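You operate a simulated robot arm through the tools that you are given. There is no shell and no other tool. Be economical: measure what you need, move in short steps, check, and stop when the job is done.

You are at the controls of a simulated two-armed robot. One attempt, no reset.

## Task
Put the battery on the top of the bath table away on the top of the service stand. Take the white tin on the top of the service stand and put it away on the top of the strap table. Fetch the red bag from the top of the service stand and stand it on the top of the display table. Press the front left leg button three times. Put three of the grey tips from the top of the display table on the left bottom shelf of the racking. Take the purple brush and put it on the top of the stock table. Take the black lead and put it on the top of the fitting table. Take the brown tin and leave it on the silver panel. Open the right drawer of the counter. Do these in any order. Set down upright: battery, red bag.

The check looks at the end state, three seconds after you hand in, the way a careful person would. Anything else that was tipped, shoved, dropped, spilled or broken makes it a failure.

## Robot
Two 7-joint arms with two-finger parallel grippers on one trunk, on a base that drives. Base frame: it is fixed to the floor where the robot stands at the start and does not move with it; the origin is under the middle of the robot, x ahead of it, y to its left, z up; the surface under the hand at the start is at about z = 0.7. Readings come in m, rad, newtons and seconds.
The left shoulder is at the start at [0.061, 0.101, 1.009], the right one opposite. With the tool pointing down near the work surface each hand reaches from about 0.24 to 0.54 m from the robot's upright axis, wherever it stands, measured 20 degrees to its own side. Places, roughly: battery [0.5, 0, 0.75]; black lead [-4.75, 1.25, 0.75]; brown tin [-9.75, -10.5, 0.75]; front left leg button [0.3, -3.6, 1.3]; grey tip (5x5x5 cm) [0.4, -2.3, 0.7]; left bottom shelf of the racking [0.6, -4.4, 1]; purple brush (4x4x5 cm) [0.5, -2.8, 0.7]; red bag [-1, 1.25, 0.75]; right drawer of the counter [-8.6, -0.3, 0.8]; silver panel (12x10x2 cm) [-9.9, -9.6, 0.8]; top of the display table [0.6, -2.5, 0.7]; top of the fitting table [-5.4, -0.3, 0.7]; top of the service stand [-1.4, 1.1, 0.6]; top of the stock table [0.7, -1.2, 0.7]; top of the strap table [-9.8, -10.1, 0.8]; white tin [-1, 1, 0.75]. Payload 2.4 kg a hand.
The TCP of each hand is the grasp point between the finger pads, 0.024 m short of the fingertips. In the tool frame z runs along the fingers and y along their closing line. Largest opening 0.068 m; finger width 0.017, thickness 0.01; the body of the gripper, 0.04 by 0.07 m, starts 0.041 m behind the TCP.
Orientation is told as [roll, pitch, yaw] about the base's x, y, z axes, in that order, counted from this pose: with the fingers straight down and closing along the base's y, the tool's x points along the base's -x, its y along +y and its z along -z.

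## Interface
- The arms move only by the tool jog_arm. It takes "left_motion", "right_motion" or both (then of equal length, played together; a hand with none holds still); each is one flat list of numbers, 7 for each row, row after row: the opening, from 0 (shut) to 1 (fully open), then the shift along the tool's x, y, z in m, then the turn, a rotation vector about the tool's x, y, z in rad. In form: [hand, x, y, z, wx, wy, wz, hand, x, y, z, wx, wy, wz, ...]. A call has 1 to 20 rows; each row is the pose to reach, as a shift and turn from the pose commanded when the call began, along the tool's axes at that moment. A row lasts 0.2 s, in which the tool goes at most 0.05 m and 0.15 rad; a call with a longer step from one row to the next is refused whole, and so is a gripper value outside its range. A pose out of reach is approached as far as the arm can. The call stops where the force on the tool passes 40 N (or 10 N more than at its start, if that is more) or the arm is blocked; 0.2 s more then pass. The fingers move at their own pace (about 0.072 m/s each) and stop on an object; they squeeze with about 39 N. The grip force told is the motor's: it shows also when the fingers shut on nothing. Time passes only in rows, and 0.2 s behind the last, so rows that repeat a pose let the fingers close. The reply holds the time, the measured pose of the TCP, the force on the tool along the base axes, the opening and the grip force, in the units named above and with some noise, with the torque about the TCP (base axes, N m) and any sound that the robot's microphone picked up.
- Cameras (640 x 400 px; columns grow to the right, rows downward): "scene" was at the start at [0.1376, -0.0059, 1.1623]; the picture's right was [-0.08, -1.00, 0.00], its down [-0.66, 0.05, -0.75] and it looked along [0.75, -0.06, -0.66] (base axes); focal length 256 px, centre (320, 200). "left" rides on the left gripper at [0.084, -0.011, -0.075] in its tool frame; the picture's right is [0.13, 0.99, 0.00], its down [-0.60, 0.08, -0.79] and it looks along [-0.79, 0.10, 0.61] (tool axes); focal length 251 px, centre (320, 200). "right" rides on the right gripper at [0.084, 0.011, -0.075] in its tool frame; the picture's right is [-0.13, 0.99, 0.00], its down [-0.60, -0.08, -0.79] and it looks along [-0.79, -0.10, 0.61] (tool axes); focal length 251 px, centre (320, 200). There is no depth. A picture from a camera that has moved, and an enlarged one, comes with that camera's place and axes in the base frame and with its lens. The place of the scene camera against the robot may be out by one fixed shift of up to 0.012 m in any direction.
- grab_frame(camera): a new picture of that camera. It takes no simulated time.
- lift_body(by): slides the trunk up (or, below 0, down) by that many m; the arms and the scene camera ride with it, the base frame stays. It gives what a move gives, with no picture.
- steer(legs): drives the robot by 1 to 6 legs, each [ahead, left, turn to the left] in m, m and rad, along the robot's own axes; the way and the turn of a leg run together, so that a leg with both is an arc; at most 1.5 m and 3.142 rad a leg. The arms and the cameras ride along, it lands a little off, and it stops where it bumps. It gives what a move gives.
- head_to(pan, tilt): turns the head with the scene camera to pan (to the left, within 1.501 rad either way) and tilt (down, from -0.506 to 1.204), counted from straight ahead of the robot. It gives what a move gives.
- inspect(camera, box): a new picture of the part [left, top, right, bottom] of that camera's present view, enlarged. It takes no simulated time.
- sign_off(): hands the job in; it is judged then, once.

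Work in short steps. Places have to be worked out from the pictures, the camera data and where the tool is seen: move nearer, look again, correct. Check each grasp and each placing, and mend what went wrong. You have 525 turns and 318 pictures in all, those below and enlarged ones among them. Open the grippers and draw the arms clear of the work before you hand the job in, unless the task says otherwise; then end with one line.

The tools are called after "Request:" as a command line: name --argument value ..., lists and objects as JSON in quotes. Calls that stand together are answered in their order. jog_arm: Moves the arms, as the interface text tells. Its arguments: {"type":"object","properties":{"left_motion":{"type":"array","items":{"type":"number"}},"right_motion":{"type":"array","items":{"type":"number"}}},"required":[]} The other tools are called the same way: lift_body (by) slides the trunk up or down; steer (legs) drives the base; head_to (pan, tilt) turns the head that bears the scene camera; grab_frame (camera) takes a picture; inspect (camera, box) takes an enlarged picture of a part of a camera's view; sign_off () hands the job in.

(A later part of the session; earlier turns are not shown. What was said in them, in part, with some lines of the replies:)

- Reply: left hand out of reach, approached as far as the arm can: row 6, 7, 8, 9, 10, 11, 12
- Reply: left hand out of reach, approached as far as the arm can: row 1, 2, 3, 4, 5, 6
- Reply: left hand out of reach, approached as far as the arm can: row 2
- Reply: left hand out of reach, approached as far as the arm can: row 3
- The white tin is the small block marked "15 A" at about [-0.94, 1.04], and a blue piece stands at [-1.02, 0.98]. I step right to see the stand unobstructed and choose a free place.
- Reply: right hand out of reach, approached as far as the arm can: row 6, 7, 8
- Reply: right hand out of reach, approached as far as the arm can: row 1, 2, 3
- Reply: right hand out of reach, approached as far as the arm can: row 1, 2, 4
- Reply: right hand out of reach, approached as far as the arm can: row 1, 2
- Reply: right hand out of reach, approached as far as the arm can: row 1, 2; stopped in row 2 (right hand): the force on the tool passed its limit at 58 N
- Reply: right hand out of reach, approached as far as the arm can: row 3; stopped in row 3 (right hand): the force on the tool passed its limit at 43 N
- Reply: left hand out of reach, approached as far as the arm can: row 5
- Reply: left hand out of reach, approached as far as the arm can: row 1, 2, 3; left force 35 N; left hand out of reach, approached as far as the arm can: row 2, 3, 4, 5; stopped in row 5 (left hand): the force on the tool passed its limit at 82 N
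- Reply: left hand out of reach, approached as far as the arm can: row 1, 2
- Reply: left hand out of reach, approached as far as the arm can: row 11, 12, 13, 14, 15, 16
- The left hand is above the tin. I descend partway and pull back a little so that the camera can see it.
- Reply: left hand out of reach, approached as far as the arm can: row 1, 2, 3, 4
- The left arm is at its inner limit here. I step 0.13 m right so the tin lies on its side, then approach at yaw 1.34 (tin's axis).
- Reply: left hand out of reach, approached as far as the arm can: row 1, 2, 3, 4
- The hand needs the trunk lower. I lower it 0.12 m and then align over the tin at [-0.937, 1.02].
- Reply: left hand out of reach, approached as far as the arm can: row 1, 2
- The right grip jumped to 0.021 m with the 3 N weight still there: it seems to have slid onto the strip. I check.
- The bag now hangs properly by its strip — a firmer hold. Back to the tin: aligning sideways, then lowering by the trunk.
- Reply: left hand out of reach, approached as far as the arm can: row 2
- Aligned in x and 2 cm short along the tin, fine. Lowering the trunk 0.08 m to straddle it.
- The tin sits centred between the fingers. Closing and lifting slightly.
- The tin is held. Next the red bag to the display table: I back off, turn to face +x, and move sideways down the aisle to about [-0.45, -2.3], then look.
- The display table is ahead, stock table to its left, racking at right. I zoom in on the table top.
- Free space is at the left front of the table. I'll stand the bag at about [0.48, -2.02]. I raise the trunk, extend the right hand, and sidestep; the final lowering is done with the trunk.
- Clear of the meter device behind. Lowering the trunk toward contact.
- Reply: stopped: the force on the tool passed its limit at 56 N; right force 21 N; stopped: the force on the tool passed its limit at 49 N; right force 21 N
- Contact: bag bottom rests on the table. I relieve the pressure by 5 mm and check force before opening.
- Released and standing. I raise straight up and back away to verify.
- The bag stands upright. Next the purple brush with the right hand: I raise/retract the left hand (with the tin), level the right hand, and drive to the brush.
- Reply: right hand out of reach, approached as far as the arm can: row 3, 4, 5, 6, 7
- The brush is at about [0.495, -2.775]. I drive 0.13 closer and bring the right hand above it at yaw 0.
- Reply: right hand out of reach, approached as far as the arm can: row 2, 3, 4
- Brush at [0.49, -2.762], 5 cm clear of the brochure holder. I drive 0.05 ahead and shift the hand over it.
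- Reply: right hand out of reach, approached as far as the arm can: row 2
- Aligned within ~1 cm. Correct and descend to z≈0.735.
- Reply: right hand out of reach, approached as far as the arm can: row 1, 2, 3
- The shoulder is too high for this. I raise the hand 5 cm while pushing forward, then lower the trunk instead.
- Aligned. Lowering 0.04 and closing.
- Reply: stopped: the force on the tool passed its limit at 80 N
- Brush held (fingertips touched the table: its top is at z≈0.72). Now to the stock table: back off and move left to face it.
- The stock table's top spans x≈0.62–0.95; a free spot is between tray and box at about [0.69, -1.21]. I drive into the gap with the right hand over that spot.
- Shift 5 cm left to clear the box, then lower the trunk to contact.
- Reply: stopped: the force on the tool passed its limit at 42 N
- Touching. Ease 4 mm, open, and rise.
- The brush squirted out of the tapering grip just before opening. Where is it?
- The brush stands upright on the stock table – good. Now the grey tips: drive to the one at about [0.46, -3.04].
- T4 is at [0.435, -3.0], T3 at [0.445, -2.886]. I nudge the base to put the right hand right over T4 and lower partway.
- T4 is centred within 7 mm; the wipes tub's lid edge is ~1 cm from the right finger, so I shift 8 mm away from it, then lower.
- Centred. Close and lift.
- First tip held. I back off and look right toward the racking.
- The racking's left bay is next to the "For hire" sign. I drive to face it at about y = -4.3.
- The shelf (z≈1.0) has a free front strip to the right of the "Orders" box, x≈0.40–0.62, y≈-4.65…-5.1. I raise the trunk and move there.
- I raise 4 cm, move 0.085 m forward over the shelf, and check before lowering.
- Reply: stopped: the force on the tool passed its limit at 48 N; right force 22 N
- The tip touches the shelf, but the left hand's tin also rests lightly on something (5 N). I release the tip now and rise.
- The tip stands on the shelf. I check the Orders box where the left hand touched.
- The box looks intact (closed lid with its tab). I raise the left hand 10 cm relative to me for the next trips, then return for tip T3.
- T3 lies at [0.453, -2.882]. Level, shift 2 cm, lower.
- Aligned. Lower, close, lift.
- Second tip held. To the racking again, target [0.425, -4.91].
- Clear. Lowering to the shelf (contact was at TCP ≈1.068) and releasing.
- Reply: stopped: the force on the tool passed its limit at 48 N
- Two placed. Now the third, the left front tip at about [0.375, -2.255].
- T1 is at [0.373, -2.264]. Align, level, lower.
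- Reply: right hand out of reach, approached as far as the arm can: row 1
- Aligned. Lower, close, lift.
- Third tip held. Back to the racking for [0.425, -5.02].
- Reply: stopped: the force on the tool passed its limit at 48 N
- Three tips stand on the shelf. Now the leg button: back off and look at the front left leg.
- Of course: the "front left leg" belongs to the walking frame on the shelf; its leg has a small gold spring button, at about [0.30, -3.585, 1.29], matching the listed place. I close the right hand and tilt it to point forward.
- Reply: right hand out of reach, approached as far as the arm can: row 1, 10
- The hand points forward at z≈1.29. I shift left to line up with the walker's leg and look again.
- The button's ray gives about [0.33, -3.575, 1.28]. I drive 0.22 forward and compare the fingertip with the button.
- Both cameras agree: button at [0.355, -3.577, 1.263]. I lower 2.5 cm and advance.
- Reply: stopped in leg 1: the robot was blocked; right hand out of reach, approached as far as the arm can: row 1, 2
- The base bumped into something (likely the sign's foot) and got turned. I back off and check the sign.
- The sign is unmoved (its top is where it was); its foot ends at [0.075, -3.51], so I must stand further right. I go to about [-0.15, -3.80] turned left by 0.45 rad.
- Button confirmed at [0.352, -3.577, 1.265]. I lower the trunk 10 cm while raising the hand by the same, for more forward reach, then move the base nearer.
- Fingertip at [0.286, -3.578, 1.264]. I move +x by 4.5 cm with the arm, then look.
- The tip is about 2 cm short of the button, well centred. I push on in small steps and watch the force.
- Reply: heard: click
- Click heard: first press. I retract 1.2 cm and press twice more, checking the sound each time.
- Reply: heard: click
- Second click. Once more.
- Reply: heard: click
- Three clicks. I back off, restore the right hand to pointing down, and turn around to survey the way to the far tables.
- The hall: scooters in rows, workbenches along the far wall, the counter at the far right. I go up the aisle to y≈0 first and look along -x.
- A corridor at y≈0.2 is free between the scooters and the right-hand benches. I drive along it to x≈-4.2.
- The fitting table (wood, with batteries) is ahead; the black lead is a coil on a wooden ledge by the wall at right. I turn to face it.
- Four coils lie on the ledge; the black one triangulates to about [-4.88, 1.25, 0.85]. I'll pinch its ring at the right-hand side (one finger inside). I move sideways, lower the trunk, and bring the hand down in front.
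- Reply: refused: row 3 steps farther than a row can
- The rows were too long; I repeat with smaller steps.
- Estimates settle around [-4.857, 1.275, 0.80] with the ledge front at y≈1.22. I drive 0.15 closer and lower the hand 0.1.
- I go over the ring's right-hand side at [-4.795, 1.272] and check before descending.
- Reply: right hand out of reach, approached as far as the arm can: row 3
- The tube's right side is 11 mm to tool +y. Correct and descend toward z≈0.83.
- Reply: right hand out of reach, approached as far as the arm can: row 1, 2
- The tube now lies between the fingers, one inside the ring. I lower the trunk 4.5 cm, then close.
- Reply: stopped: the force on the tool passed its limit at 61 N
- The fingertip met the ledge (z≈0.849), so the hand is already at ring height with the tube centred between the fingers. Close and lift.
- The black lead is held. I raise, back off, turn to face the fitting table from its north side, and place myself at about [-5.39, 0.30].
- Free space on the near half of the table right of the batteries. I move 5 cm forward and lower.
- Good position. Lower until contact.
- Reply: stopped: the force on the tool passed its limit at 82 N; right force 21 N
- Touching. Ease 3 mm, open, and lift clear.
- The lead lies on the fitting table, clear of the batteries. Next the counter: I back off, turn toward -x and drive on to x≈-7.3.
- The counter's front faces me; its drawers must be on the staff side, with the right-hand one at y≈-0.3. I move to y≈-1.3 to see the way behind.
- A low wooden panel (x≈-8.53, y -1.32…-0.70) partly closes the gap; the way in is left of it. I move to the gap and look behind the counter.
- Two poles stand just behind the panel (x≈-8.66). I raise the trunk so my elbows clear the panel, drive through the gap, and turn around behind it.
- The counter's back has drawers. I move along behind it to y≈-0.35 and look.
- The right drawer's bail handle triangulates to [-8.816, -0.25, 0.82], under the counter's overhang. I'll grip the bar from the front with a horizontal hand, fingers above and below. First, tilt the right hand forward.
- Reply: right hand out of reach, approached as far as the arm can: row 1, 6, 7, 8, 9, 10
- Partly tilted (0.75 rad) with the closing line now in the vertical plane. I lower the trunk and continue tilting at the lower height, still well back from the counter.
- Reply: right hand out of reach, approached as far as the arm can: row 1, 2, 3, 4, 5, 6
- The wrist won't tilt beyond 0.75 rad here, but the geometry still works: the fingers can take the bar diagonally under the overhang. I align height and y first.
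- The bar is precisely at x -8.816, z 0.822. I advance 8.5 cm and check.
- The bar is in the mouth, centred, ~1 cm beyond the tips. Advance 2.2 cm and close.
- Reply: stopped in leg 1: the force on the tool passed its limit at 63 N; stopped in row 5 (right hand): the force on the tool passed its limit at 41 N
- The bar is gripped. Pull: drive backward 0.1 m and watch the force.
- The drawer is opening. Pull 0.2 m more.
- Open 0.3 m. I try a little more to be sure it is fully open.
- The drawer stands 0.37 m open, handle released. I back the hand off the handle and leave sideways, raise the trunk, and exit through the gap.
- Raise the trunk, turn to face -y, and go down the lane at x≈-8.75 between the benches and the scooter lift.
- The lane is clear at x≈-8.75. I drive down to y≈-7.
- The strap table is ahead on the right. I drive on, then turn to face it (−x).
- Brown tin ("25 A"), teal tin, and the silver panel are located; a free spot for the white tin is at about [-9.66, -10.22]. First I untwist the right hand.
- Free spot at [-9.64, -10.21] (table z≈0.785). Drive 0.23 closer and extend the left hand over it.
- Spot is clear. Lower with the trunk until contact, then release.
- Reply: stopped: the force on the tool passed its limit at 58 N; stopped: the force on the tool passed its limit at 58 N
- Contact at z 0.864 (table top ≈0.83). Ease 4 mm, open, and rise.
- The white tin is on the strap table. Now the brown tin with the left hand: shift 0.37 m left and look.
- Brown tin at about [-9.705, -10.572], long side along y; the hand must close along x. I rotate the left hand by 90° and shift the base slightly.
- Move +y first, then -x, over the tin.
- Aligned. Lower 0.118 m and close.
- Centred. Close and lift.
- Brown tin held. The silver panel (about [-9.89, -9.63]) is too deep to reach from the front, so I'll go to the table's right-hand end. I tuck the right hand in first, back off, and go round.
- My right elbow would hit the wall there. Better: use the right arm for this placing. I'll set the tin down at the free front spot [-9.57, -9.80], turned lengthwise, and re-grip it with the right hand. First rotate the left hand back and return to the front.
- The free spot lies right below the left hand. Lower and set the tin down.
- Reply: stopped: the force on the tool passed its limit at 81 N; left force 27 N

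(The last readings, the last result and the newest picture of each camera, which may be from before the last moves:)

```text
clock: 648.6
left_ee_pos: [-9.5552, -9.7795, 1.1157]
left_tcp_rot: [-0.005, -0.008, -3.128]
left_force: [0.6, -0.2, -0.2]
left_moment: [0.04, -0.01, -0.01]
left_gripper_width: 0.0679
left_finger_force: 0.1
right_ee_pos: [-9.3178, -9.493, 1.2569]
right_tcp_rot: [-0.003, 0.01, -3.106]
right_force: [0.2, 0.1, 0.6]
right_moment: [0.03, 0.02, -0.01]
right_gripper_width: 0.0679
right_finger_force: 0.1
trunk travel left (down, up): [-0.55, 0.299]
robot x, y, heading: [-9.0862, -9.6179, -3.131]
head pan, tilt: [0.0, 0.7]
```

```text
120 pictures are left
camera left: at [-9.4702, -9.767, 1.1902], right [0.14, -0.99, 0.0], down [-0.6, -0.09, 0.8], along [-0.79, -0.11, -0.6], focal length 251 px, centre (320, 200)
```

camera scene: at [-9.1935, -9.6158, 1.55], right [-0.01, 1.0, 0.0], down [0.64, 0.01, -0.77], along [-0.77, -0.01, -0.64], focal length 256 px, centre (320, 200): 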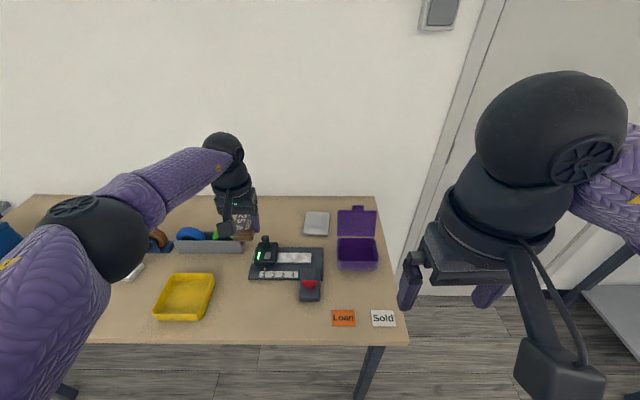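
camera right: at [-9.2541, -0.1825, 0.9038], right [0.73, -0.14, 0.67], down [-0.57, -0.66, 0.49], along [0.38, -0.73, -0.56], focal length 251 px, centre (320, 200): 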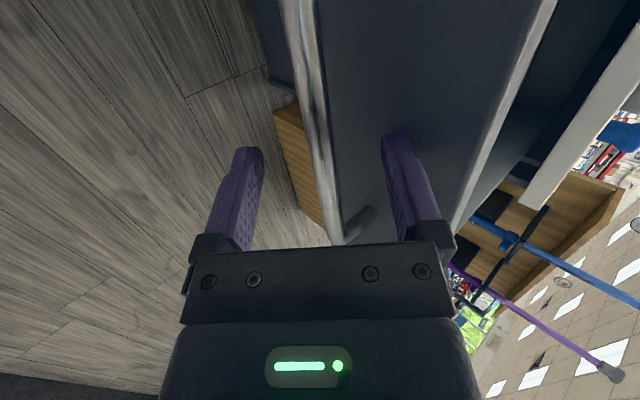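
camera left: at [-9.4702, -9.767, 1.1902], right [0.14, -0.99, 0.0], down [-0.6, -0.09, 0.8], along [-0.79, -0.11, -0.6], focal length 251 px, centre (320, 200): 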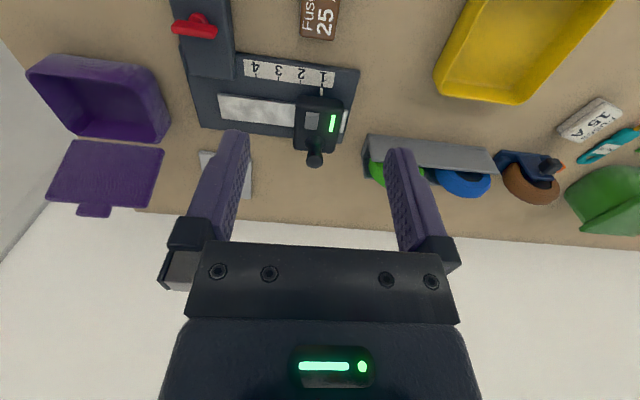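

The tin stands at [-9.556, -9.78]. I raise and retract the left hand, and bring the right hand over the tin.

Request:
jog_arm --left_motion '[1, 0.04, 0.015, -0.02, 0, 0, 0, 1, 0.08, 0.03, -0.04, 0, 0, 0, 1, 0.11, 0.045, -0.07, 0, 0, 0, 1, 0.14, 0.06, -0.1, 0, 0, 0, 1, 0.165, 0.07, -0.13, 0, 0, 0, 1, 0.19, 0.08, -0.15, 0, 0, 0]' --right_motion '[1, -0.03, 0, 0.015, 0, 0, 0, 1, -0.065, 0, 0.03, 0, 0, 0, 1, -0.1, 0, 0.05, 0, 0, 0, 1, -0.135, 0, 0.08, 0, 0, 0, 1, -0.17, 0, 0.11, 0, 0, 0, 1, -0.2, 0, 0.15, 0, 0, 0]'

Request:
steer --legs '[[0.03, 0.29, 0]]'

Request:
grab_frame --camera "right"

```text
clock: 650.0
left_ee_pos: [-9.3625, -9.8595, 1.2618]
left_tcp_rot: [-0.003, -0.011, -3.127]
left_force: [-0.9, -0.1, 0.2]
left_moment: [0.0, -0.01, 0.01]
left_gripper_width: 0.0679
left_finger_force: 0.0
right_ee_pos: [-9.5143, -9.5039, 1.1017]
right_tcp_rot: [-0.002, 0.008, -3.103]
right_force: [0.2, -0.6, -0.1]
right_moment: [-0.01, 0.03, -0.02]
right_gripper_width: 0.0679
right_finger_force: 0.1
trunk travel left (down, up): [-0.55, 0.299]
robot x, y, heading: [-9.0844, -9.6185, -3.125]
head pan, tilt: [0.0, 0.7]
```

```text
clock: 652.1
left_ee_pos: [-9.3901, -10.1538, 1.2624]
left_tcp_rot: [-0.005, -0.011, -3.13]
left_force: [-0.3, -0.3, 0.4]
left_moment: [0.07, 0.0, 0.0]
left_gripper_width: 0.0679
left_finger_force: 0.0
right_ee_pos: [-9.5417, -9.7968, 1.1014]
right_tcp_rot: [-0.002, 0.011, -3.108]
right_force: [-0.8, -0.2, 0.1]
right_moment: [0.0, -0.03, -0.02]
right_gripper_width: 0.0681
right_finger_force: 0.1
trunk travel left (down, up): [-0.55, 0.299]
robot x, y, heading: [-9.1079, -9.9109, -3.134]
head pan, tilt: [0.0, 0.7]
```

```text
119 pictures are left
camera right: at [-9.4571, -9.8062, 1.1776], right [-0.09, -1.0, 0.0], down [-0.61, 0.06, 0.79], along [-0.78, 0.08, -0.62], focal length 251 px, centre (320, 200)
```

right: 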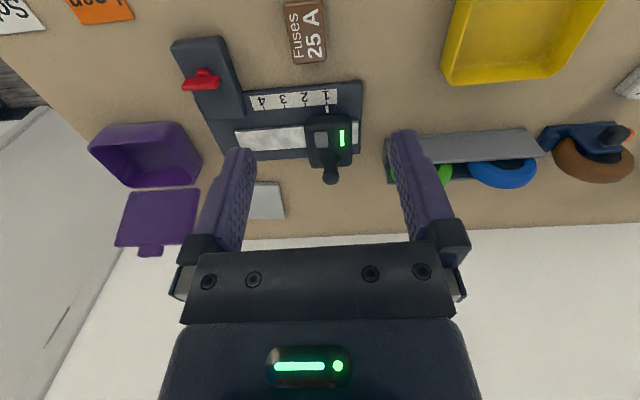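

Align 2 cm and lower 0.23 m.

Request:
jog_arm --right_motion '[1, -0.0144, -0.0185, 0, 0, -0.01, 0.02]'

Request:
lift_body --by -0.18

Request:
grab_frame --camera "right"

```text
clock: 652.5
left_ee_pos: [-9.3911, -10.1526, 1.2636]
left_tcp_rot: [-0.002, -0.011, -3.131]
left_force: [-0.5, 0.0, 0.3]
left_moment: [-0.04, -0.03, -0.04]
left_gripper_width: 0.0682
left_finger_force: 0.1
right_ee_pos: [-9.5548, -9.7783, 1.1012]
right_tcp_rot: [-0.001, -0.002, -3.127]
right_force: [0.4, 0.1, -0.1]
right_moment: [0.0, 0.01, 0.02]
right_gripper_width: 0.0682
right_finger_force: 0.1
trunk travel left (down, up): [-0.55, 0.299]
robot x, y, heading: [-9.1127, -9.9102, -3.131]
head pan, tilt: [0.0, 0.7]
```

```text
clock: 654.5
left_ee_pos: [-9.3895, -10.152, 1.0826]
left_tcp_rot: [-0.004, -0.01, -3.13]
left_force: [-0.6, -0.9, -0.4]
left_moment: [0.02, 0.0, 0.01]
left_gripper_width: 0.068
left_finger_force: 0.0
right_ee_pos: [-9.5567, -9.7791, 0.9212]
right_tcp_rot: [-0.001, -0.002, -3.128]
right_force: [0.2, -0.3, 0.8]
right_moment: [-0.02, 0.01, 0.0]
right_gripper_width: 0.068
right_finger_force: 0.0
trunk travel left (down, up): [-0.37, 0.479]
robot x, y, heading: [-9.1073, -9.9093, -3.133]
head pan, tilt: [0.0, 0.7]
```

```text
118 pictures are left
camera right: at [-9.4715, -9.7892, 0.9968], right [-0.11, -0.99, 0.0], down [-0.6, 0.07, 0.79], along [-0.79, 0.09, -0.61], focal length 251 px, centre (320, 200)
```

right: 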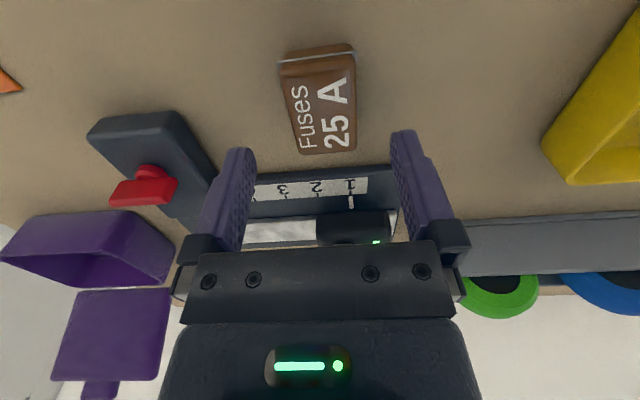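

Request:
lift_body --by -0.052

Request:
jog_arm --right_motion '[0, 0, 0.002, 0, 0, 0, 0, 0, 0, 0.002, 0, 0, 0, 0, 0, 0, 0.002, 0, 0, 0, 0]'

Request:
lift_body --by 0.3

Request:
grab_frame --camera "right"

```text
clock: 655.4
left_ee_pos: [-9.389, -10.1523, 1.0306]
left_tcp_rot: [-0.003, -0.012, -3.131]
left_force: [-0.3, 0.1, -0.5]
left_moment: [-0.03, 0.02, -0.01]
left_gripper_width: 0.068
left_finger_force: 0.0
right_ee_pos: [-9.5554, -9.7779, 0.8693]
right_tcp_rot: [-0.002, -0.002, -3.126]
right_force: [0.3, -0.6, -0.6]
right_moment: [-0.02, 0.01, 0.0]
right_gripper_width: 0.0682
right_finger_force: 0.1
trunk travel left (down, up): [-0.318, 0.531]
robot x, y, heading: [-9.11, -9.9097, -3.13]
head pan, tilt: [0.0, 0.7]
```

```text
clock: 656.2
left_ee_pos: [-9.3905, -10.1531, 1.0304]
left_tcp_rot: [-0.004, -0.01, -3.13]
left_force: [0.5, -0.2, -0.5]
left_moment: [0.03, 0.04, -0.05]
left_gripper_width: 0.0683
left_finger_force: 0.0
right_ee_pos: [-9.557, -9.7807, 0.8698]
right_tcp_rot: [-0.001, 0.001, -3.126]
right_force: [0.1, 1.0, 0.4]
right_moment: [0.0, 0.0, 0.01]
right_gripper_width: 0.0414
right_finger_force: 39.3
trunk travel left (down, up): [-0.318, 0.531]
robot x, y, heading: [-9.1097, -9.9102, -3.137]
head pan, tilt: [0.0, 0.7]
```

```text
clock: 659.2
left_ee_pos: [-9.3915, -10.1532, 1.331]
left_tcp_rot: [-0.004, -0.011, -3.129]
left_force: [0.0, -0.2, -0.8]
left_moment: [0.01, 0.0, 0.01]
left_gripper_width: 0.068
left_finger_force: 0.1
right_ee_pos: [-9.5573, -9.7812, 1.1697]
right_tcp_rot: [0.0, 0.0, -3.125]
right_force: [-0.1, 0.3, -0.7]
right_moment: [-0.03, -0.02, 0.03]
right_gripper_width: 0.0414
right_finger_force: 38.8
trunk travel left (down, up): [-0.618, 0.231]
robot x, y, heading: [-9.1062, -9.9087, -3.13]
head pan, tilt: [0.0, 0.7]
```

```text
117 pictures are left
camera right: at [-9.4716, -9.7912, 1.2444], right [-0.11, -0.99, 0.0], down [-0.6, 0.07, 0.79], along [-0.79, 0.09, -0.61], focal length 251 px, centre (320, 200)
```

right: 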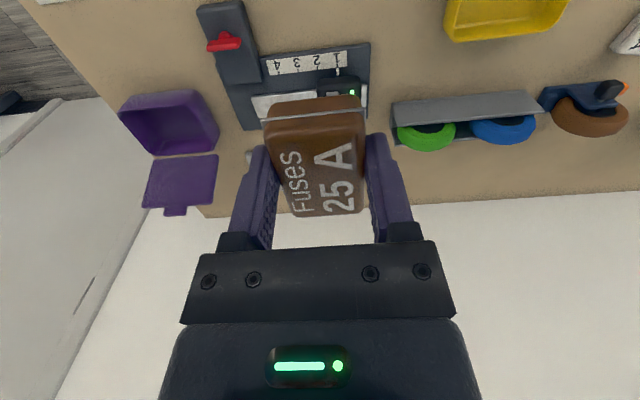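

Brown tin is now in the right hand. I drive round to the table's right end, facing it (heading ≈ -1.7).

Request:
steer --legs '[[-0.45, 0, 0], [0, -0.95, 0], [0, 0, 1.43], [0.1, -0.75, 0]]'

Request:
head_to --pan -0.5 --tilt 0.6

Request:
grab_frame --camera "scene"

```text
clock: 673.7
left_ee_pos: [-9.2221, -9.2645, 1.3321]
left_tcp_rot: [-0.004, -0.011, -1.661]
left_force: [-0.1, -0.6, 0.6]
left_moment: [-0.01, -0.01, 0.02]
left_gripper_width: 0.0678
left_finger_force: 0.2
right_ee_pos: [-9.6081, -9.3909, 1.1696]
right_tcp_rot: [-0.001, -0.001, -1.659]
right_force: [-0.3, 0.7, -0.5]
right_moment: [0.01, 0.0, 0.02]
right_gripper_width: 0.0414
right_finger_force: 39.4
trunk travel left (down, up): [-0.618, 0.231]
robot x, y, heading: [-9.4334, -8.9615, -1.666]
head pan, tilt: [0.0, 0.7]
```

```text
clock: 674.6
left_ee_pos: [-9.2199, -9.2644, 1.33]
left_tcp_rot: [-0.002, -0.011, -1.662]
left_force: [-0.5, -0.6, -0.4]
left_moment: [0.02, -0.04, 0.01]
left_gripper_width: 0.068
left_finger_force: 0.1
right_ee_pos: [-9.6074, -9.3913, 1.1695]
right_tcp_rot: [-0.002, 0.0, -1.66]
right_force: [-0.1, 0.2, -1.0]
right_moment: [-0.01, -0.01, -0.01]
right_gripper_width: 0.0413
right_finger_force: 38.8
trunk travel left (down, up): [-0.618, 0.231]
robot x, y, heading: [-9.4334, -8.96, -1.668]
head pan, tilt: [-0.499, 0.6]
```

```text
116 pictures are left
camera scene: at [-9.4954, -9.0459, 1.5688], right [-0.83, 0.56, 0.0], down [0.32, 0.47, -0.82], along [-0.46, -0.68, -0.57], focal length 256 px, centre (320, 200)
```

scene: 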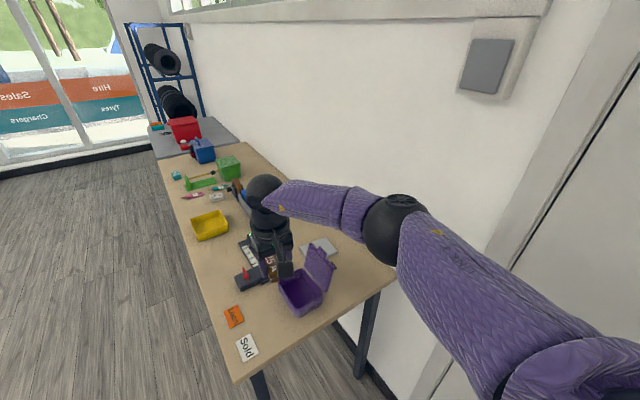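

The right elbow needs care near the wall. I choose a position a bit further from it: [-9.63, -9.14], heading -1.5.

Request:
steer --legs '[[0, 0, 0.168], [0.1, -0.2, 0], [0.065, 0, 0]]'

Request:
grab_frame --camera "scene"

Request:
grab_frame --camera "right"

```text
clock: 677.6
left_ee_pos: [-9.3587, -9.4024, 1.3304]
left_tcp_rot: [-0.004, -0.008, -1.496]
left_force: [-0.6, 0.0, -0.4]
left_moment: [0.01, -0.03, 0.0]
left_gripper_width: 0.0678
left_finger_force: 0.0
right_ee_pos: [-9.7187, -9.5922, 1.1686]
right_tcp_rot: [-0.001, 0.0, -1.49]
right_force: [-0.2, 0.0, -0.2]
right_moment: [-0.02, 0.01, -0.01]
right_gripper_width: 0.0413
right_finger_force: 38.6
trunk travel left (down, up): [-0.618, 0.231]
robot x, y, heading: [-9.6157, -9.1341, -1.498]
head pan, tilt: [-0.499, 0.6]
```

```text
115 pictures are left
camera scene: at [-9.6665, -9.232, 1.5687], right [-0.91, 0.41, 0.0], down [0.23, 0.52, -0.82], along [-0.34, -0.75, -0.57], focal length 256 px, centre (320, 200)
```

scene: 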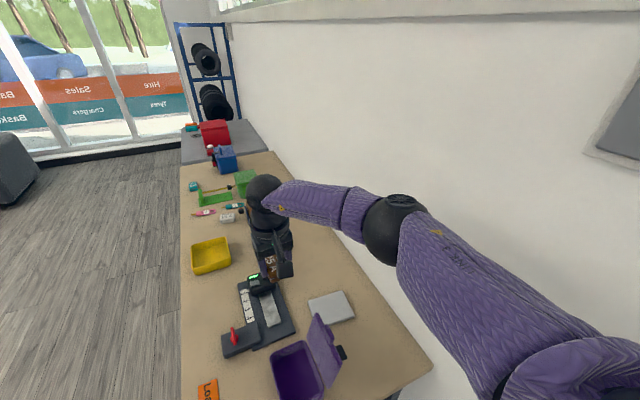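

```text
114 pictures are left
camera right: at [-9.715, -9.5089, 1.2441], right [1.0, -0.05, 0.0], down [-0.03, -0.61, 0.79], along [-0.04, -0.79, -0.61], focal length 251 px, centre (320, 200)
```

right: 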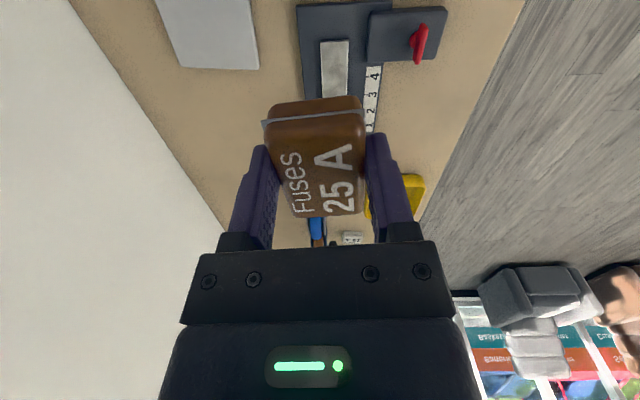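

The panel is at about [-9.88, -9.635]. I move the right hand 0.15 m toward it at height, watching for wall contact.

Request:
jog_arm --right_motion '[0, -0.006, -0.039, 0, 0, 0, 0, 0, -0.013, -0.078, 0, 0, 0, 0, 0, -0.019, -0.117, 0, 0, 0, 0, 0, -0.0255, -0.1556, 0, 0, 0, 0]'

Request:
grab_frame --camera "scene"

Request:
grab_frame --camera "right"

```text
clock: 678.6
left_ee_pos: [-9.3614, -9.4006, 1.3321]
left_tcp_rot: [-0.001, -0.012, -1.493]
left_force: [-0.9, 0.0, 0.1]
left_moment: [-0.04, -0.03, 0.02]
left_gripper_width: 0.068
left_finger_force: 0.0
right_ee_pos: [-9.8616, -9.6047, 1.1843]
right_tcp_rot: [0.0, -0.003, -1.49]
right_force: [-0.1, 0.3, -0.6]
right_moment: [-0.03, -0.01, 0.0]
right_gripper_width: 0.0411
right_finger_force: 38.7
right hand out of reach, approached as far as the arm can: row 4
trunk travel left (down, up): [-0.618, 0.231]
robot x, y, heading: [-9.6193, -9.1341, -1.501]
head pan, tilt: [-0.499, 0.6]
```

```text
113 pictures are left
camera scene: at [-9.6688, -9.229, 1.5689], right [-0.91, 0.41, 0.0], down [0.23, 0.51, -0.83], along [-0.34, -0.75, -0.56], focal length 256 px, centre (320, 200)
```

scene: 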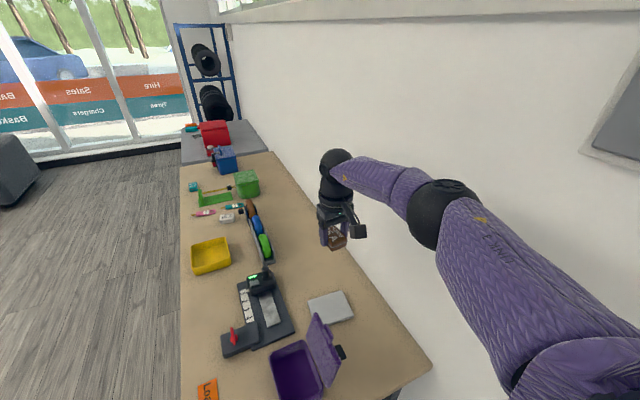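

```text
112 pictures are left
camera right: at [-9.8566, -9.5211, 1.2591], right [1.0, -0.05, 0.0], down [-0.03, -0.61, 0.79], along [-0.04, -0.79, -0.61], focal length 251 px, centre (320, 200)
```

right: 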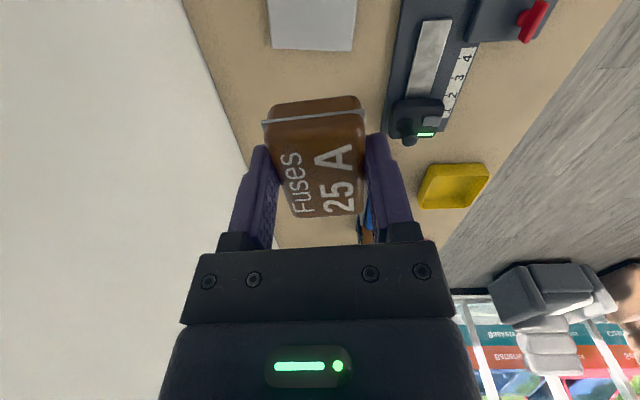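

Panel centre is at [-9.875, -9.63]. The open purple lid (x≈-9.81) is close to where my wrist camera would come, so I turn the hand 0.44 rad to swing the camera toward the wall side, then lower partway.

Request:
jog_arm --right_motion '[0, 0, 0, 0, 0, 0, -0.15, 0, 0, 0, 0, 0, 0, -0.3, 0, 0, 0, 0, 0, 0, -0.44]'

Request:
lift_body --by -0.2

Request:
grab_frame --camera "scene"

Request:
grab_frame --camera "right"

```text
clock: 679.4
left_ee_pos: [-9.3568, -9.4019, 1.3319]
left_tcp_rot: [-0.006, -0.008, -1.495]
left_force: [0.8, -0.2, 0.0]
left_moment: [0.01, 0.0, 0.02]
left_gripper_width: 0.0679
left_finger_force: 0.1
right_ee_pos: [-9.8467, -9.534, 1.2118]
right_tcp_rot: [-0.004, 0.001, -1.097]
right_force: [-0.5, -0.2, -0.2]
right_moment: [0.0, 0.03, -0.01]
right_gripper_width: 0.0412
right_finger_force: 39.0
right hand out of reach, approached as far as the arm can: row 1, 2, 3
trunk travel left (down, up): [-0.618, 0.231]
robot x, y, heading: [-9.6175, -9.1373, -1.501]
head pan, tilt: [-0.499, 0.6]
```

```text
clock: 681.6
left_ee_pos: [-9.3596, -9.4012, 1.1319]
left_tcp_rot: [-0.004, -0.01, -1.494]
left_force: [-0.8, 0.8, 0.1]
left_moment: [-0.01, 0.0, 0.02]
left_gripper_width: 0.068
left_finger_force: 0.1
right_ee_pos: [-9.8503, -9.5373, 0.9941]
right_tcp_rot: [0.016, 0.043, -1.097]
right_force: [-0.3, 0.1, -1.1]
right_moment: [0.01, 0.01, -0.01]
right_gripper_width: 0.0411
right_finger_force: 38.8
trunk travel left (down, up): [-0.418, 0.431]
robot x, y, heading: [-9.6184, -9.1399, -1.495]
head pan, tilt: [-0.499, 0.6]
```

```text
111 pictures are left
camera scene: at [-9.6656, -9.2459, 1.3683], right [-0.91, 0.41, 0.0], down [0.23, 0.51, -0.82], along [-0.34, -0.75, -0.57], focal length 256 px, centre (320, 200)
```

scene: 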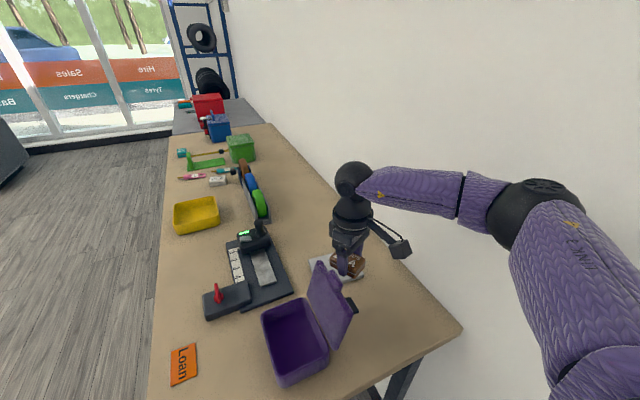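

```text
110 pictures are left
camera right: at [-9.8773, -9.461, 1.0726], right [0.94, 0.34, 0.01], down [0.21, -0.61, 0.77], along [0.26, -0.72, -0.64], focal length 251 px, centre (320, 200)
```

right: 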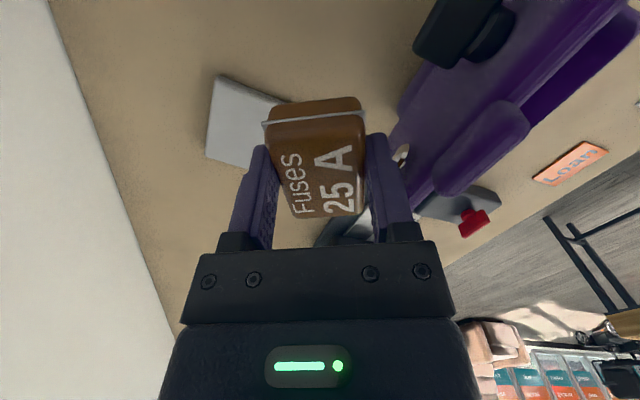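

The hand fell back toward the lid, no contact. With the trunk lower, reach is better: I move it to [-9.875, -9.63] now, away from the lid.

Request:
jog_arm --right_motion '[0, -0.01, -0.03, 0, 0, -0.01, 0, 0, -0.03, -0.05, 0, 0.008, -0.02, 0, 0, -0.05, -0.06, 0, 0.016, -0.043, 0, 0, -0.0714, -0.0647, 0, 0.016, -0.043, 0]'

Request:
grab_frame --camera "right"

Request:
inspect --camera "scene" --box '[260, 150, 440, 340]'

```text
clock: 682.6
left_ee_pos: [-9.359, -9.4025, 1.131]
left_tcp_rot: [-0.005, -0.011, -1.494]
left_force: [-0.7, 0.4, 0.8]
left_moment: [0.0, 0.01, -0.01]
left_gripper_width: 0.068
left_finger_force: 0.1
right_ee_pos: [-9.8442, -9.5477, 0.9883]
right_tcp_rot: [0.0, 0.0, -1.098]
right_force: [-0.4, 0.5, -0.5]
right_moment: [-0.02, 0.02, -0.03]
right_gripper_width: 0.0415
right_finger_force: 39.1
right hand out of reach, approached as far as the arm can: row 1, 2, 3, 4
trunk travel left (down, up): [-0.418, 0.431]
robot x, y, heading: [-9.6169, -9.1385, -1.498]
head pan, tilt: [-0.499, 0.6]
```

```text
109 pictures are left
camera right: at [-9.8729, -9.4688, 1.0623], right [0.94, 0.34, 0.0], down [0.21, -0.57, 0.79], along [0.27, -0.75, -0.61], focal length 251 px, centre (320, 200)
```

right: 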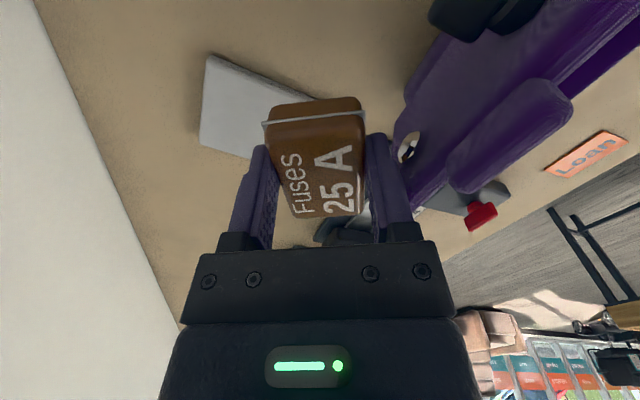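

```text
2.11 times, centred on (350, 245) of scene
camera zoom: at [-9.6656, -9.2457, 1.3682], right [-0.91, 0.41, 0.0], down [0.23, 0.51, -0.83], along [-0.34, -0.75, -0.56], focal length 539 px, centre (257, 105)
```

zoom: 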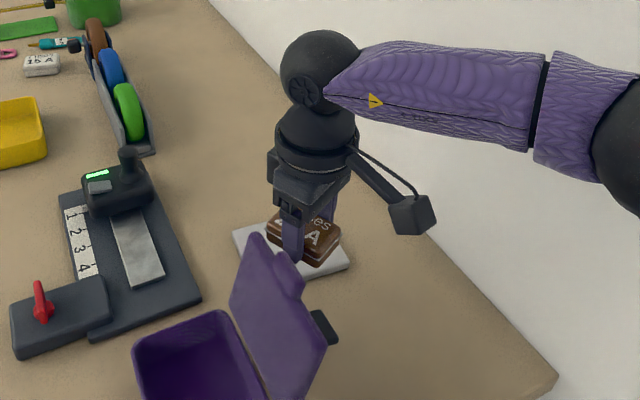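

That yaw limits reach. The wrist's free direction is the other way: I raise again, turn the hand to yaw ≈ -3.05 (camera then on the +x side, beyond the lid's end), and try the reach.

Request:
lift_body --by 0.18

Request:
jog_arm --right_motion '[0, 0, 0, 0, 0, 0, 0.14, 0, 0, 0, 0, 0, 0, 0.28, 0, 0, 0, 0, 0, 0, 0.42, 0, 0, 0, 0, 0, 0, 0.56, 0, 0, 0, 0, 0, 0, 0.7, 0, 0, 0, 0, 0, 0, 0.84, 0, 0, 0, 0, 0, 0, 0.98, 0, 0, 0, 0, 0, 0, 1.12, 0, 0, 0, 0, 0, 0, 1.26, 0, 0, 0, 0, 0, 0, 1.4, 0, 0, 0, 0, 0, 0, 1.54, 0, 0, 0, 0, 0, 0, 1.68, 0, 0, 0, 0, 0, 0, 1.82, 0, 0, 0, 0, 0, 0, 1.95]'

```text
clock: 684.6
left_ee_pos: [-9.3584, -9.4014, 1.3115]
left_tcp_rot: [-0.003, -0.01, -1.496]
left_force: [0.9, 0.5, 0.2]
left_moment: [0.01, 0.02, -0.03]
left_gripper_width: 0.0679
left_finger_force: 0.1
right_ee_pos: [-9.8452, -9.546, 1.1838]
right_tcp_rot: [-0.017, -0.04, -1.098]
right_force: [-0.5, 0.0, -1.0]
right_moment: [-0.02, -0.01, 0.03]
right_gripper_width: 0.0413
right_finger_force: 39.4
trunk travel left (down, up): [-0.598, 0.251]
robot x, y, heading: [-9.6168, -9.1404, -1.495]
head pan, tilt: [-0.499, 0.6]
```

```text
clock: 687.6
left_ee_pos: [-9.3599, -9.4011, 1.3097]
left_tcp_rot: [-0.003, -0.01, -1.493]
left_force: [0.9, -0.6, 0.0]
left_moment: [-0.03, -0.03, 0.0]
left_gripper_width: 0.0681
left_finger_force: 0.0
right_ee_pos: [-9.8454, -9.5464, 1.1852]
right_tcp_rot: [0.046, -0.003, -3.05]
right_force: [-0.3, -0.3, -0.8]
right_moment: [0.0, -0.01, 0.02]
right_gripper_width: 0.0411
right_finger_force: 38.9
trunk travel left (down, up): [-0.598, 0.251]
robot x, y, heading: [-9.6206, -9.1389, -1.497]
head pan, tilt: [-0.499, 0.6]
```

Request:
jog_arm --right_motion '[0, -0.02, 0.03, 0, 0.015, 0, 0, 0, -0.03, 0.06, 0.01, 0.03, 0, 0, 0, -0.0376, 0.081, 0.02, 0.046, 0, 0]'

Request:
grab_frame --camera "right"

Request:
grab_frame --camera "scene"

```text
clock: 688.4
left_ee_pos: [-9.361, -9.4012, 1.312]
left_tcp_rot: [-0.005, -0.011, -1.494]
left_force: [-0.4, -1.2, -0.2]
left_moment: [0.0, -0.02, -0.01]
left_gripper_width: 0.0682
left_finger_force: 0.0
right_ee_pos: [-9.8746, -9.6181, 1.1701]
right_tcp_rot: [-0.001, -0.002, -3.045]
right_force: [-0.5, 0.4, -0.7]
right_moment: [0.01, -0.01, 0.0]
right_gripper_width: 0.0413
right_finger_force: 39.2
right hand out of reach, approached as far as the arm can: row 3
trunk travel left (down, up): [-0.598, 0.251]
robot x, y, heading: [-9.615, -9.1392, -1.498]
head pan, tilt: [-0.499, 0.6]
```

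```text
107 pictures are left
camera right: at [-9.79, -9.6212, 1.2438], right [-0.03, -1.0, 0.0], down [-0.61, 0.02, 0.79], along [-0.79, 0.03, -0.61], focal length 251 px, centre (320, 200)
```

right: 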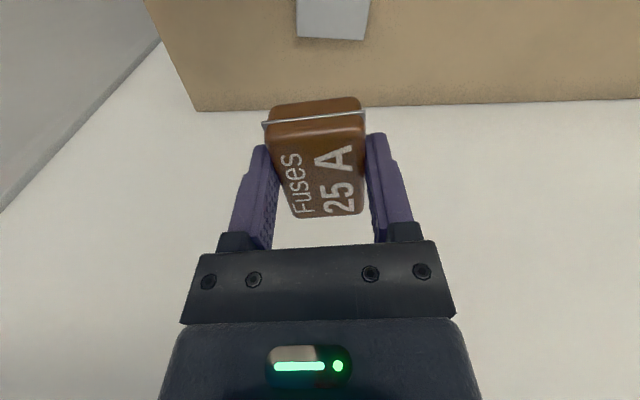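

```text
106 pictures are left
camera scene: at [-9.6674, -9.2306, 1.5489], right [-0.91, 0.41, 0.0], down [0.23, 0.51, -0.82], along [-0.34, -0.75, -0.57], focal length 256 px, centre (320, 200)
```

scene: 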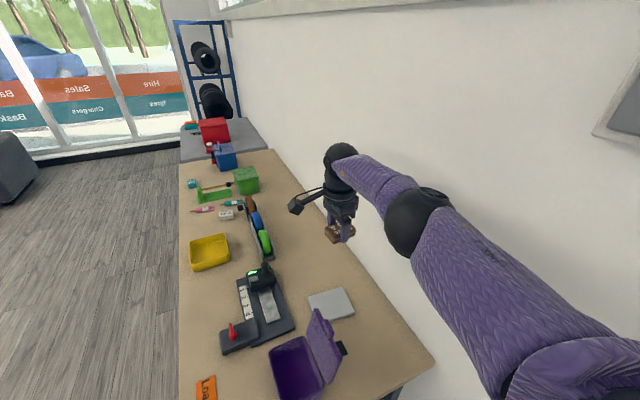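

Reach works now. I shift another 1.4 cm away from the lid and lower in stages.

Request:
jog_arm --right_motion '[0, 0, 0.014, 0.03, 0, 0, 0]'

Request:
lift_body --by -0.14

Request:
inspect --camera "scene" --box '[240, 130, 440, 350]'

Request:
grab_frame --camera "right"

```text
clock: 688.8
left_ee_pos: [-9.3614, -9.4013, 1.3119]
left_tcp_rot: [-0.004, -0.009, -1.494]
left_force: [0.0, 0.7, -0.3]
left_moment: [-0.01, 0.01, 0.01]
left_gripper_width: 0.068
left_finger_force: 0.0
right_ee_pos: [-9.8738, -9.6173, 1.1489]
right_tcp_rot: [0.0, -0.001, -3.048]
right_force: [0.4, 0.5, -0.6]
right_moment: [-0.01, 0.0, 0.03]
right_gripper_width: 0.0412
right_finger_force: 38.5
right hand out of reach, approached as far as the arm can: row 1
trunk travel left (down, up): [-0.598, 0.251]
robot x, y, heading: [-9.6204, -9.1398, -1.496]
head pan, tilt: [-0.499, 0.6]
```

```text
clock: 690.4
left_ee_pos: [-9.3592, -9.4022, 1.17]
left_tcp_rot: [-0.004, -0.01, -1.493]
left_force: [-0.2, 0.7, 0.8]
left_moment: [-0.02, 0.03, 0.01]
left_gripper_width: 0.0682
left_finger_force: 0.0
right_ee_pos: [-9.8744, -9.6184, 1.0113]
right_tcp_rot: [-0.003, -0.003, -3.046]
right_force: [0.4, 0.2, -0.8]
right_moment: [0.01, 0.03, -0.01]
right_gripper_width: 0.0413
right_finger_force: 38.9
trunk travel left (down, up): [-0.458, 0.391]
robot x, y, heading: [-9.623, -9.1367, -1.495]
head pan, tilt: [-0.499, 0.6]
```

```text
1.82 times, centred on (340, 240) of scene
camera zoom: at [-9.6659, -9.2412, 1.4085], right [-0.91, 0.41, 0.0], down [0.23, 0.51, -0.82], along [-0.34, -0.75, -0.57], focal length 465 px, centre (284, 127)
```

zoom: 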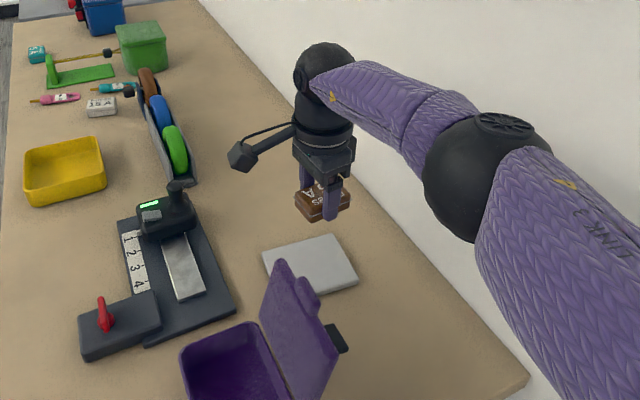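

```text
104 pictures are left
camera right: at [-9.7877, -9.6224, 1.0857], right [-0.04, -1.0, 0.0], down [-0.61, 0.02, 0.79], along [-0.79, 0.03, -0.61], focal length 251 px, centre (320, 200)
```

right: 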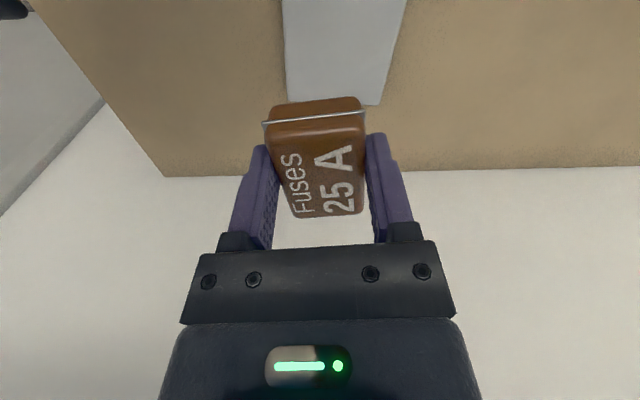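

Tracking well over the panel. Lower 8 cm more, then nudge 1.5 cm toward the panel centre.

Request:
lift_body --by -0.08

Request:
jog_arm --right_motion '[0, 0, 0.015, -0.01, 0, 0, 0]'

Request:
grab_frame --camera "right"

Request:
inspect --camera "scene" --box '[240, 130, 440, 350]'

```text
clock: 691.6
left_ee_pos: [-9.3596, -9.4015, 1.0912]
left_tcp_rot: [-0.005, -0.01, -1.493]
left_force: [0.2, 0.6, 0.4]
left_moment: [0.02, 0.04, -0.01]
left_gripper_width: 0.0679
left_finger_force: 0.0
right_ee_pos: [-9.8733, -9.6201, 0.9305]
right_tcp_rot: [0.001, -0.001, -3.048]
right_force: [0.8, -0.5, -0.5]
right_moment: [0.04, -0.03, 0.03]
right_gripper_width: 0.0414
right_finger_force: 38.9
trunk travel left (down, up): [-0.378, 0.471]
robot x, y, heading: [-9.621, -9.142, -1.498]
head pan, tilt: [-0.499, 0.6]
```

```text
clock: 692.0
left_ee_pos: [-9.3598, -9.4017, 1.0905]
left_tcp_rot: [-0.002, -0.013, -1.494]
left_force: [0.1, -1.0, 0.0]
left_moment: [0.01, -0.01, 0.03]
left_gripper_width: 0.0678
left_finger_force: 0.1
right_ee_pos: [-9.8716, -9.632, 0.9391]
right_tcp_rot: [-0.003, 0.0, -3.046]
right_force: [0.0, 0.3, -0.2]
right_moment: [0.02, 0.0, 0.01]
right_gripper_width: 0.0412
right_finger_force: 39.2
trunk travel left (down, up): [-0.378, 0.471]
robot x, y, heading: [-9.6184, -9.1376, -1.505]
head pan, tilt: [-0.499, 0.6]
```

```text
103 pictures are left
camera right: at [-9.7858, -9.6368, 1.0145], right [-0.04, -1.0, 0.0], down [-0.61, 0.02, 0.79], along [-0.79, 0.03, -0.61], focal length 251 px, centre (320, 200)
```

right: 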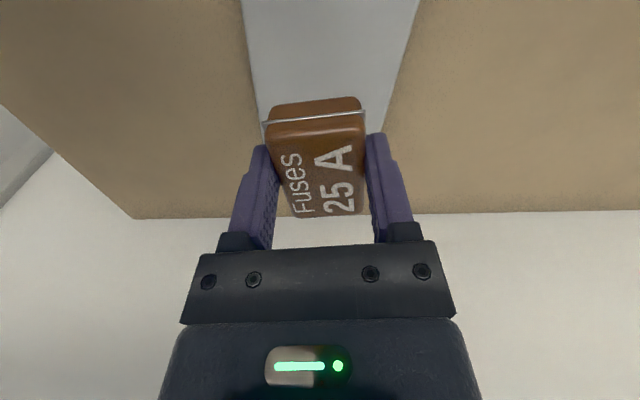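

```text
1.82 times, centred on (340, 240) of scene
camera zoom: at [-9.6648, -9.2518, 1.328], right [-0.91, 0.41, 0.0], down [0.23, 0.51, -0.82], along [-0.34, -0.75, -0.57], focal length 465 px, centre (284, 127)
```

zoom: 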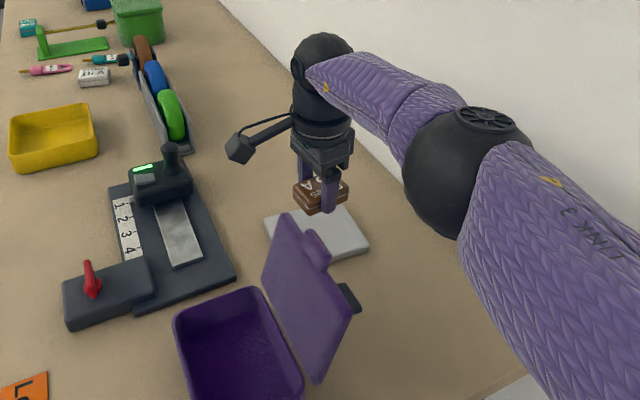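

Centred on the panel. Lower to contact and release.

Request:
lift_body --by -0.03

Request:
lift_body --by -0.03

```text
clock: 692.8
left_ee_pos: [-9.3611, -9.4016, 1.0613]
left_tcp_rot: [-0.003, -0.009, -1.495]
left_force: [0.3, -0.5, 0.8]
left_moment: [0.03, 0.0, 0.0]
left_gripper_width: 0.068
left_finger_force: 0.0
right_ee_pos: [-9.8709, -9.6348, 0.9111]
right_tcp_rot: [-0.002, -0.002, -3.048]
right_force: [-1.1, -0.5, -0.5]
right_moment: [-0.05, 0.01, 0.03]
right_gripper_width: 0.0412
right_finger_force: 39.3
trunk travel left (down, up): [-0.348, 0.501]
robot x, y, heading: [-9.6168, -9.1369, -1.496]
head pan, tilt: [-0.499, 0.6]
```

```text
clock: 693.5
left_ee_pos: [-9.3597, -9.3995, 1.0313]
left_tcp_rot: [-0.005, -0.013, -1.493]
left_force: [0.1, -0.3, 0.0]
left_moment: [0.0, -0.03, -0.02]
left_gripper_width: 0.0679
left_finger_force: 0.1
right_ee_pos: [-9.8716, -9.6339, 0.8837]
right_tcp_rot: [0.004, -0.002, -3.05]
right_force: [-3.8, -6.2, 31.9]
right_moment: [-0.16, 0.19, 0.0]
right_gripper_width: 0.0415
right_finger_force: 38.8
trunk travel left (down, up): [-0.318, 0.531]
robot x, y, heading: [-9.6212, -9.1367, -1.493]
head pan, tilt: [-0.499, 0.6]
```

Contact. Ease, open, rise straight up and check.

Request:
lift_body --by 0.004

Request:
jog_arm --right_motion '[0.75, 0, 0, 0, 0, 0, 0, 1, 0, 0, 0, 0, 0, 0, 1, 0, 0, 0, 0, 0, 0]'

Request:
lift_body --by 0.3

Request:
grab_frame --camera "right"

Request:
grab_frame --camera "scene"

```text
clock: 694.0
left_ee_pos: [-9.3587, -9.4014, 1.0348]
left_tcp_rot: [-0.003, -0.01, -1.493]
left_force: [0.2, -0.1, 0.6]
left_moment: [0.02, 0.01, 0.0]
left_gripper_width: 0.0682
left_finger_force: 0.0
right_ee_pos: [-9.8706, -9.6331, 0.8836]
right_tcp_rot: [-0.003, -0.003, -3.048]
right_force: [0.5, -0.8, 5.3]
right_moment: [-0.1, 0.0, 0.01]
right_gripper_width: 0.0412
right_finger_force: 38.6
trunk travel left (down, up): [-0.322, 0.527]
robot x, y, heading: [-9.6222, -9.1383, -1.497]
head pan, tilt: [-0.499, 0.6]
```

```text
clock: 694.8
left_ee_pos: [-9.36, -9.4012, 1.0354]
left_tcp_rot: [-0.004, -0.011, -1.494]
left_force: [0.1, 0.4, -0.5]
left_moment: [0.02, 0.02, 0.01]
left_gripper_width: 0.068
left_finger_force: 0.0
right_ee_pos: [-9.8726, -9.6328, 0.8851]
right_tcp_rot: [-0.001, -0.002, -3.049]
right_force: [0.3, 0.5, 0.0]
right_moment: [0.02, 0.01, -0.03]
right_gripper_width: 0.0681
right_finger_force: 0.2
trunk travel left (down, up): [-0.322, 0.527]
robot x, y, heading: [-9.6212, -9.1341, -1.498]
head pan, tilt: [-0.499, 0.6]
```

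```text
clock: 697.8
left_ee_pos: [-9.36, -9.4024, 1.3345]
left_tcp_rot: [-0.003, -0.01, -1.493]
left_force: [-0.1, -0.3, -0.5]
left_moment: [-0.02, 0.01, 0.03]
left_gripper_width: 0.0678
left_finger_force: 0.0
right_ee_pos: [-9.8709, -9.6314, 1.2051]
right_tcp_rot: [0.044, -0.004, -3.049]
right_force: [-0.1, -0.3, 0.0]
right_moment: [-0.01, -0.03, 0.02]
right_gripper_width: 0.0677
right_finger_force: 0.1
trunk travel left (down, up): [-0.622, 0.227]
robot x, y, heading: [-9.6193, -9.1401, -1.496]
head pan, tilt: [-0.499, 0.6]
```

```text
101 pictures are left
camera right: at [-9.7865, -9.6315, 1.2807], right [-0.04, -1.0, 0.04], down [-0.61, 0.06, 0.79], along [-0.79, 0.0, -0.61], focal length 251 px, centre (320, 200)
```

right: 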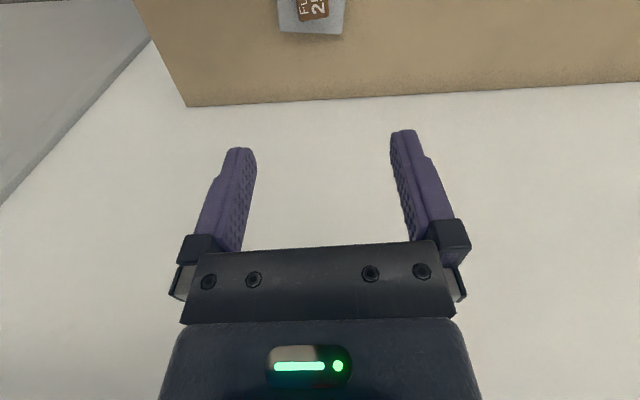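

```text
100 pictures are left
camera scene: at [-9.6667, -9.2302, 1.5728], right [-0.91, 0.41, 0.0], down [0.23, 0.51, -0.82], along [-0.34, -0.75, -0.57], focal length 256 px, centre (320, 200)
```

scene: 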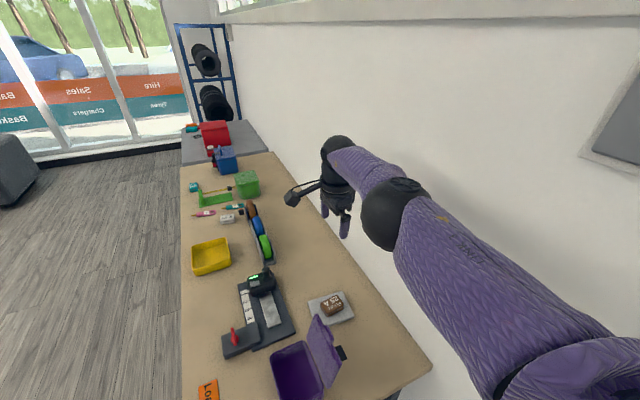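

The brown tin lies on the silver panel; nothing else moved. I draw the arm back and drive clear.

Request:
jog_arm --right_motion '[1, 0.04, 0, 0, 0, 0, 0, 1, 0.08, 0, 0, 0, 0, 0, 1, 0.12, 0, 0, 0, 0, 0, 1, 0.15, -0.03, 0, 0, 0, 0]'

Request:
steer --legs '[[-0.4, 0.1, 0], [0, 0.5, 0]]'

Request:
grab_frame --camera "scene"

```text
clock: 698.8
left_ee_pos: [-9.3591, -9.4007, 1.3354]
left_tcp_rot: [-0.004, -0.01, -1.493]
left_force: [-0.6, 0.3, 1.2]
left_moment: [-0.01, 0.0, 0.0]
left_gripper_width: 0.0679
left_finger_force: 0.1
right_ee_pos: [-9.7258, -9.5857, 1.2064]
right_tcp_rot: [0.043, -0.002, -3.048]
right_force: [-0.1, 0.5, 0.0]
right_moment: [0.0, -0.01, -0.02]
right_gripper_width: 0.0683
right_finger_force: 0.0
trunk travel left (down, up): [-0.622, 0.227]
robot x, y, heading: [-9.6194, -9.1351, -1.497]
head pan, tilt: [-0.499, 0.6]
```

```text
clock: 703.9
left_ee_pos: [-8.7938, -8.9601, 1.3354]
left_tcp_rot: [-0.007, -0.01, -1.496]
left_force: [0.7, -1.1, 2.0]
left_moment: [-0.02, 0.01, 0.05]
left_gripper_width: 0.0681
left_finger_force: 0.1
right_ee_pos: [-9.1606, -9.1418, 1.2064]
right_tcp_rot: [0.044, -0.004, -3.048]
right_force: [-0.2, -0.2, -1.1]
right_moment: [0.02, 0.0, 0.0]
right_gripper_width: 0.0679
right_finger_force: 0.1
trunk travel left (down, up): [-0.622, 0.227]
robot x, y, heading: [-9.0525, -8.6933, -1.497]
head pan, tilt: [-0.499, 0.6]
```

```text
99 pictures are left
camera scene: at [-9.101, -8.7874, 1.5729], right [-0.91, 0.41, 0.0], down [0.23, 0.51, -0.83], along [-0.34, -0.75, -0.56], focal length 256 px, centre (320, 200)
```

scene: 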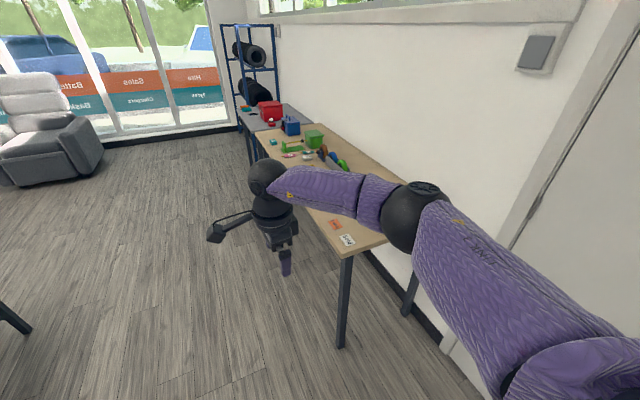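

All tasks are done, the grippers are open and the arms are clear of the work. Handing in.

Request:
sign_off

```text
The job is handed in.
```

I finished all nine tasks and handed the job in, with the grippers open and the arms clear. During the work the base bumped the "For hire" sign, and the white tin I was carrying rested lightly on the "Orders" box on the racking. Neither looked moved or damaged afterwards.
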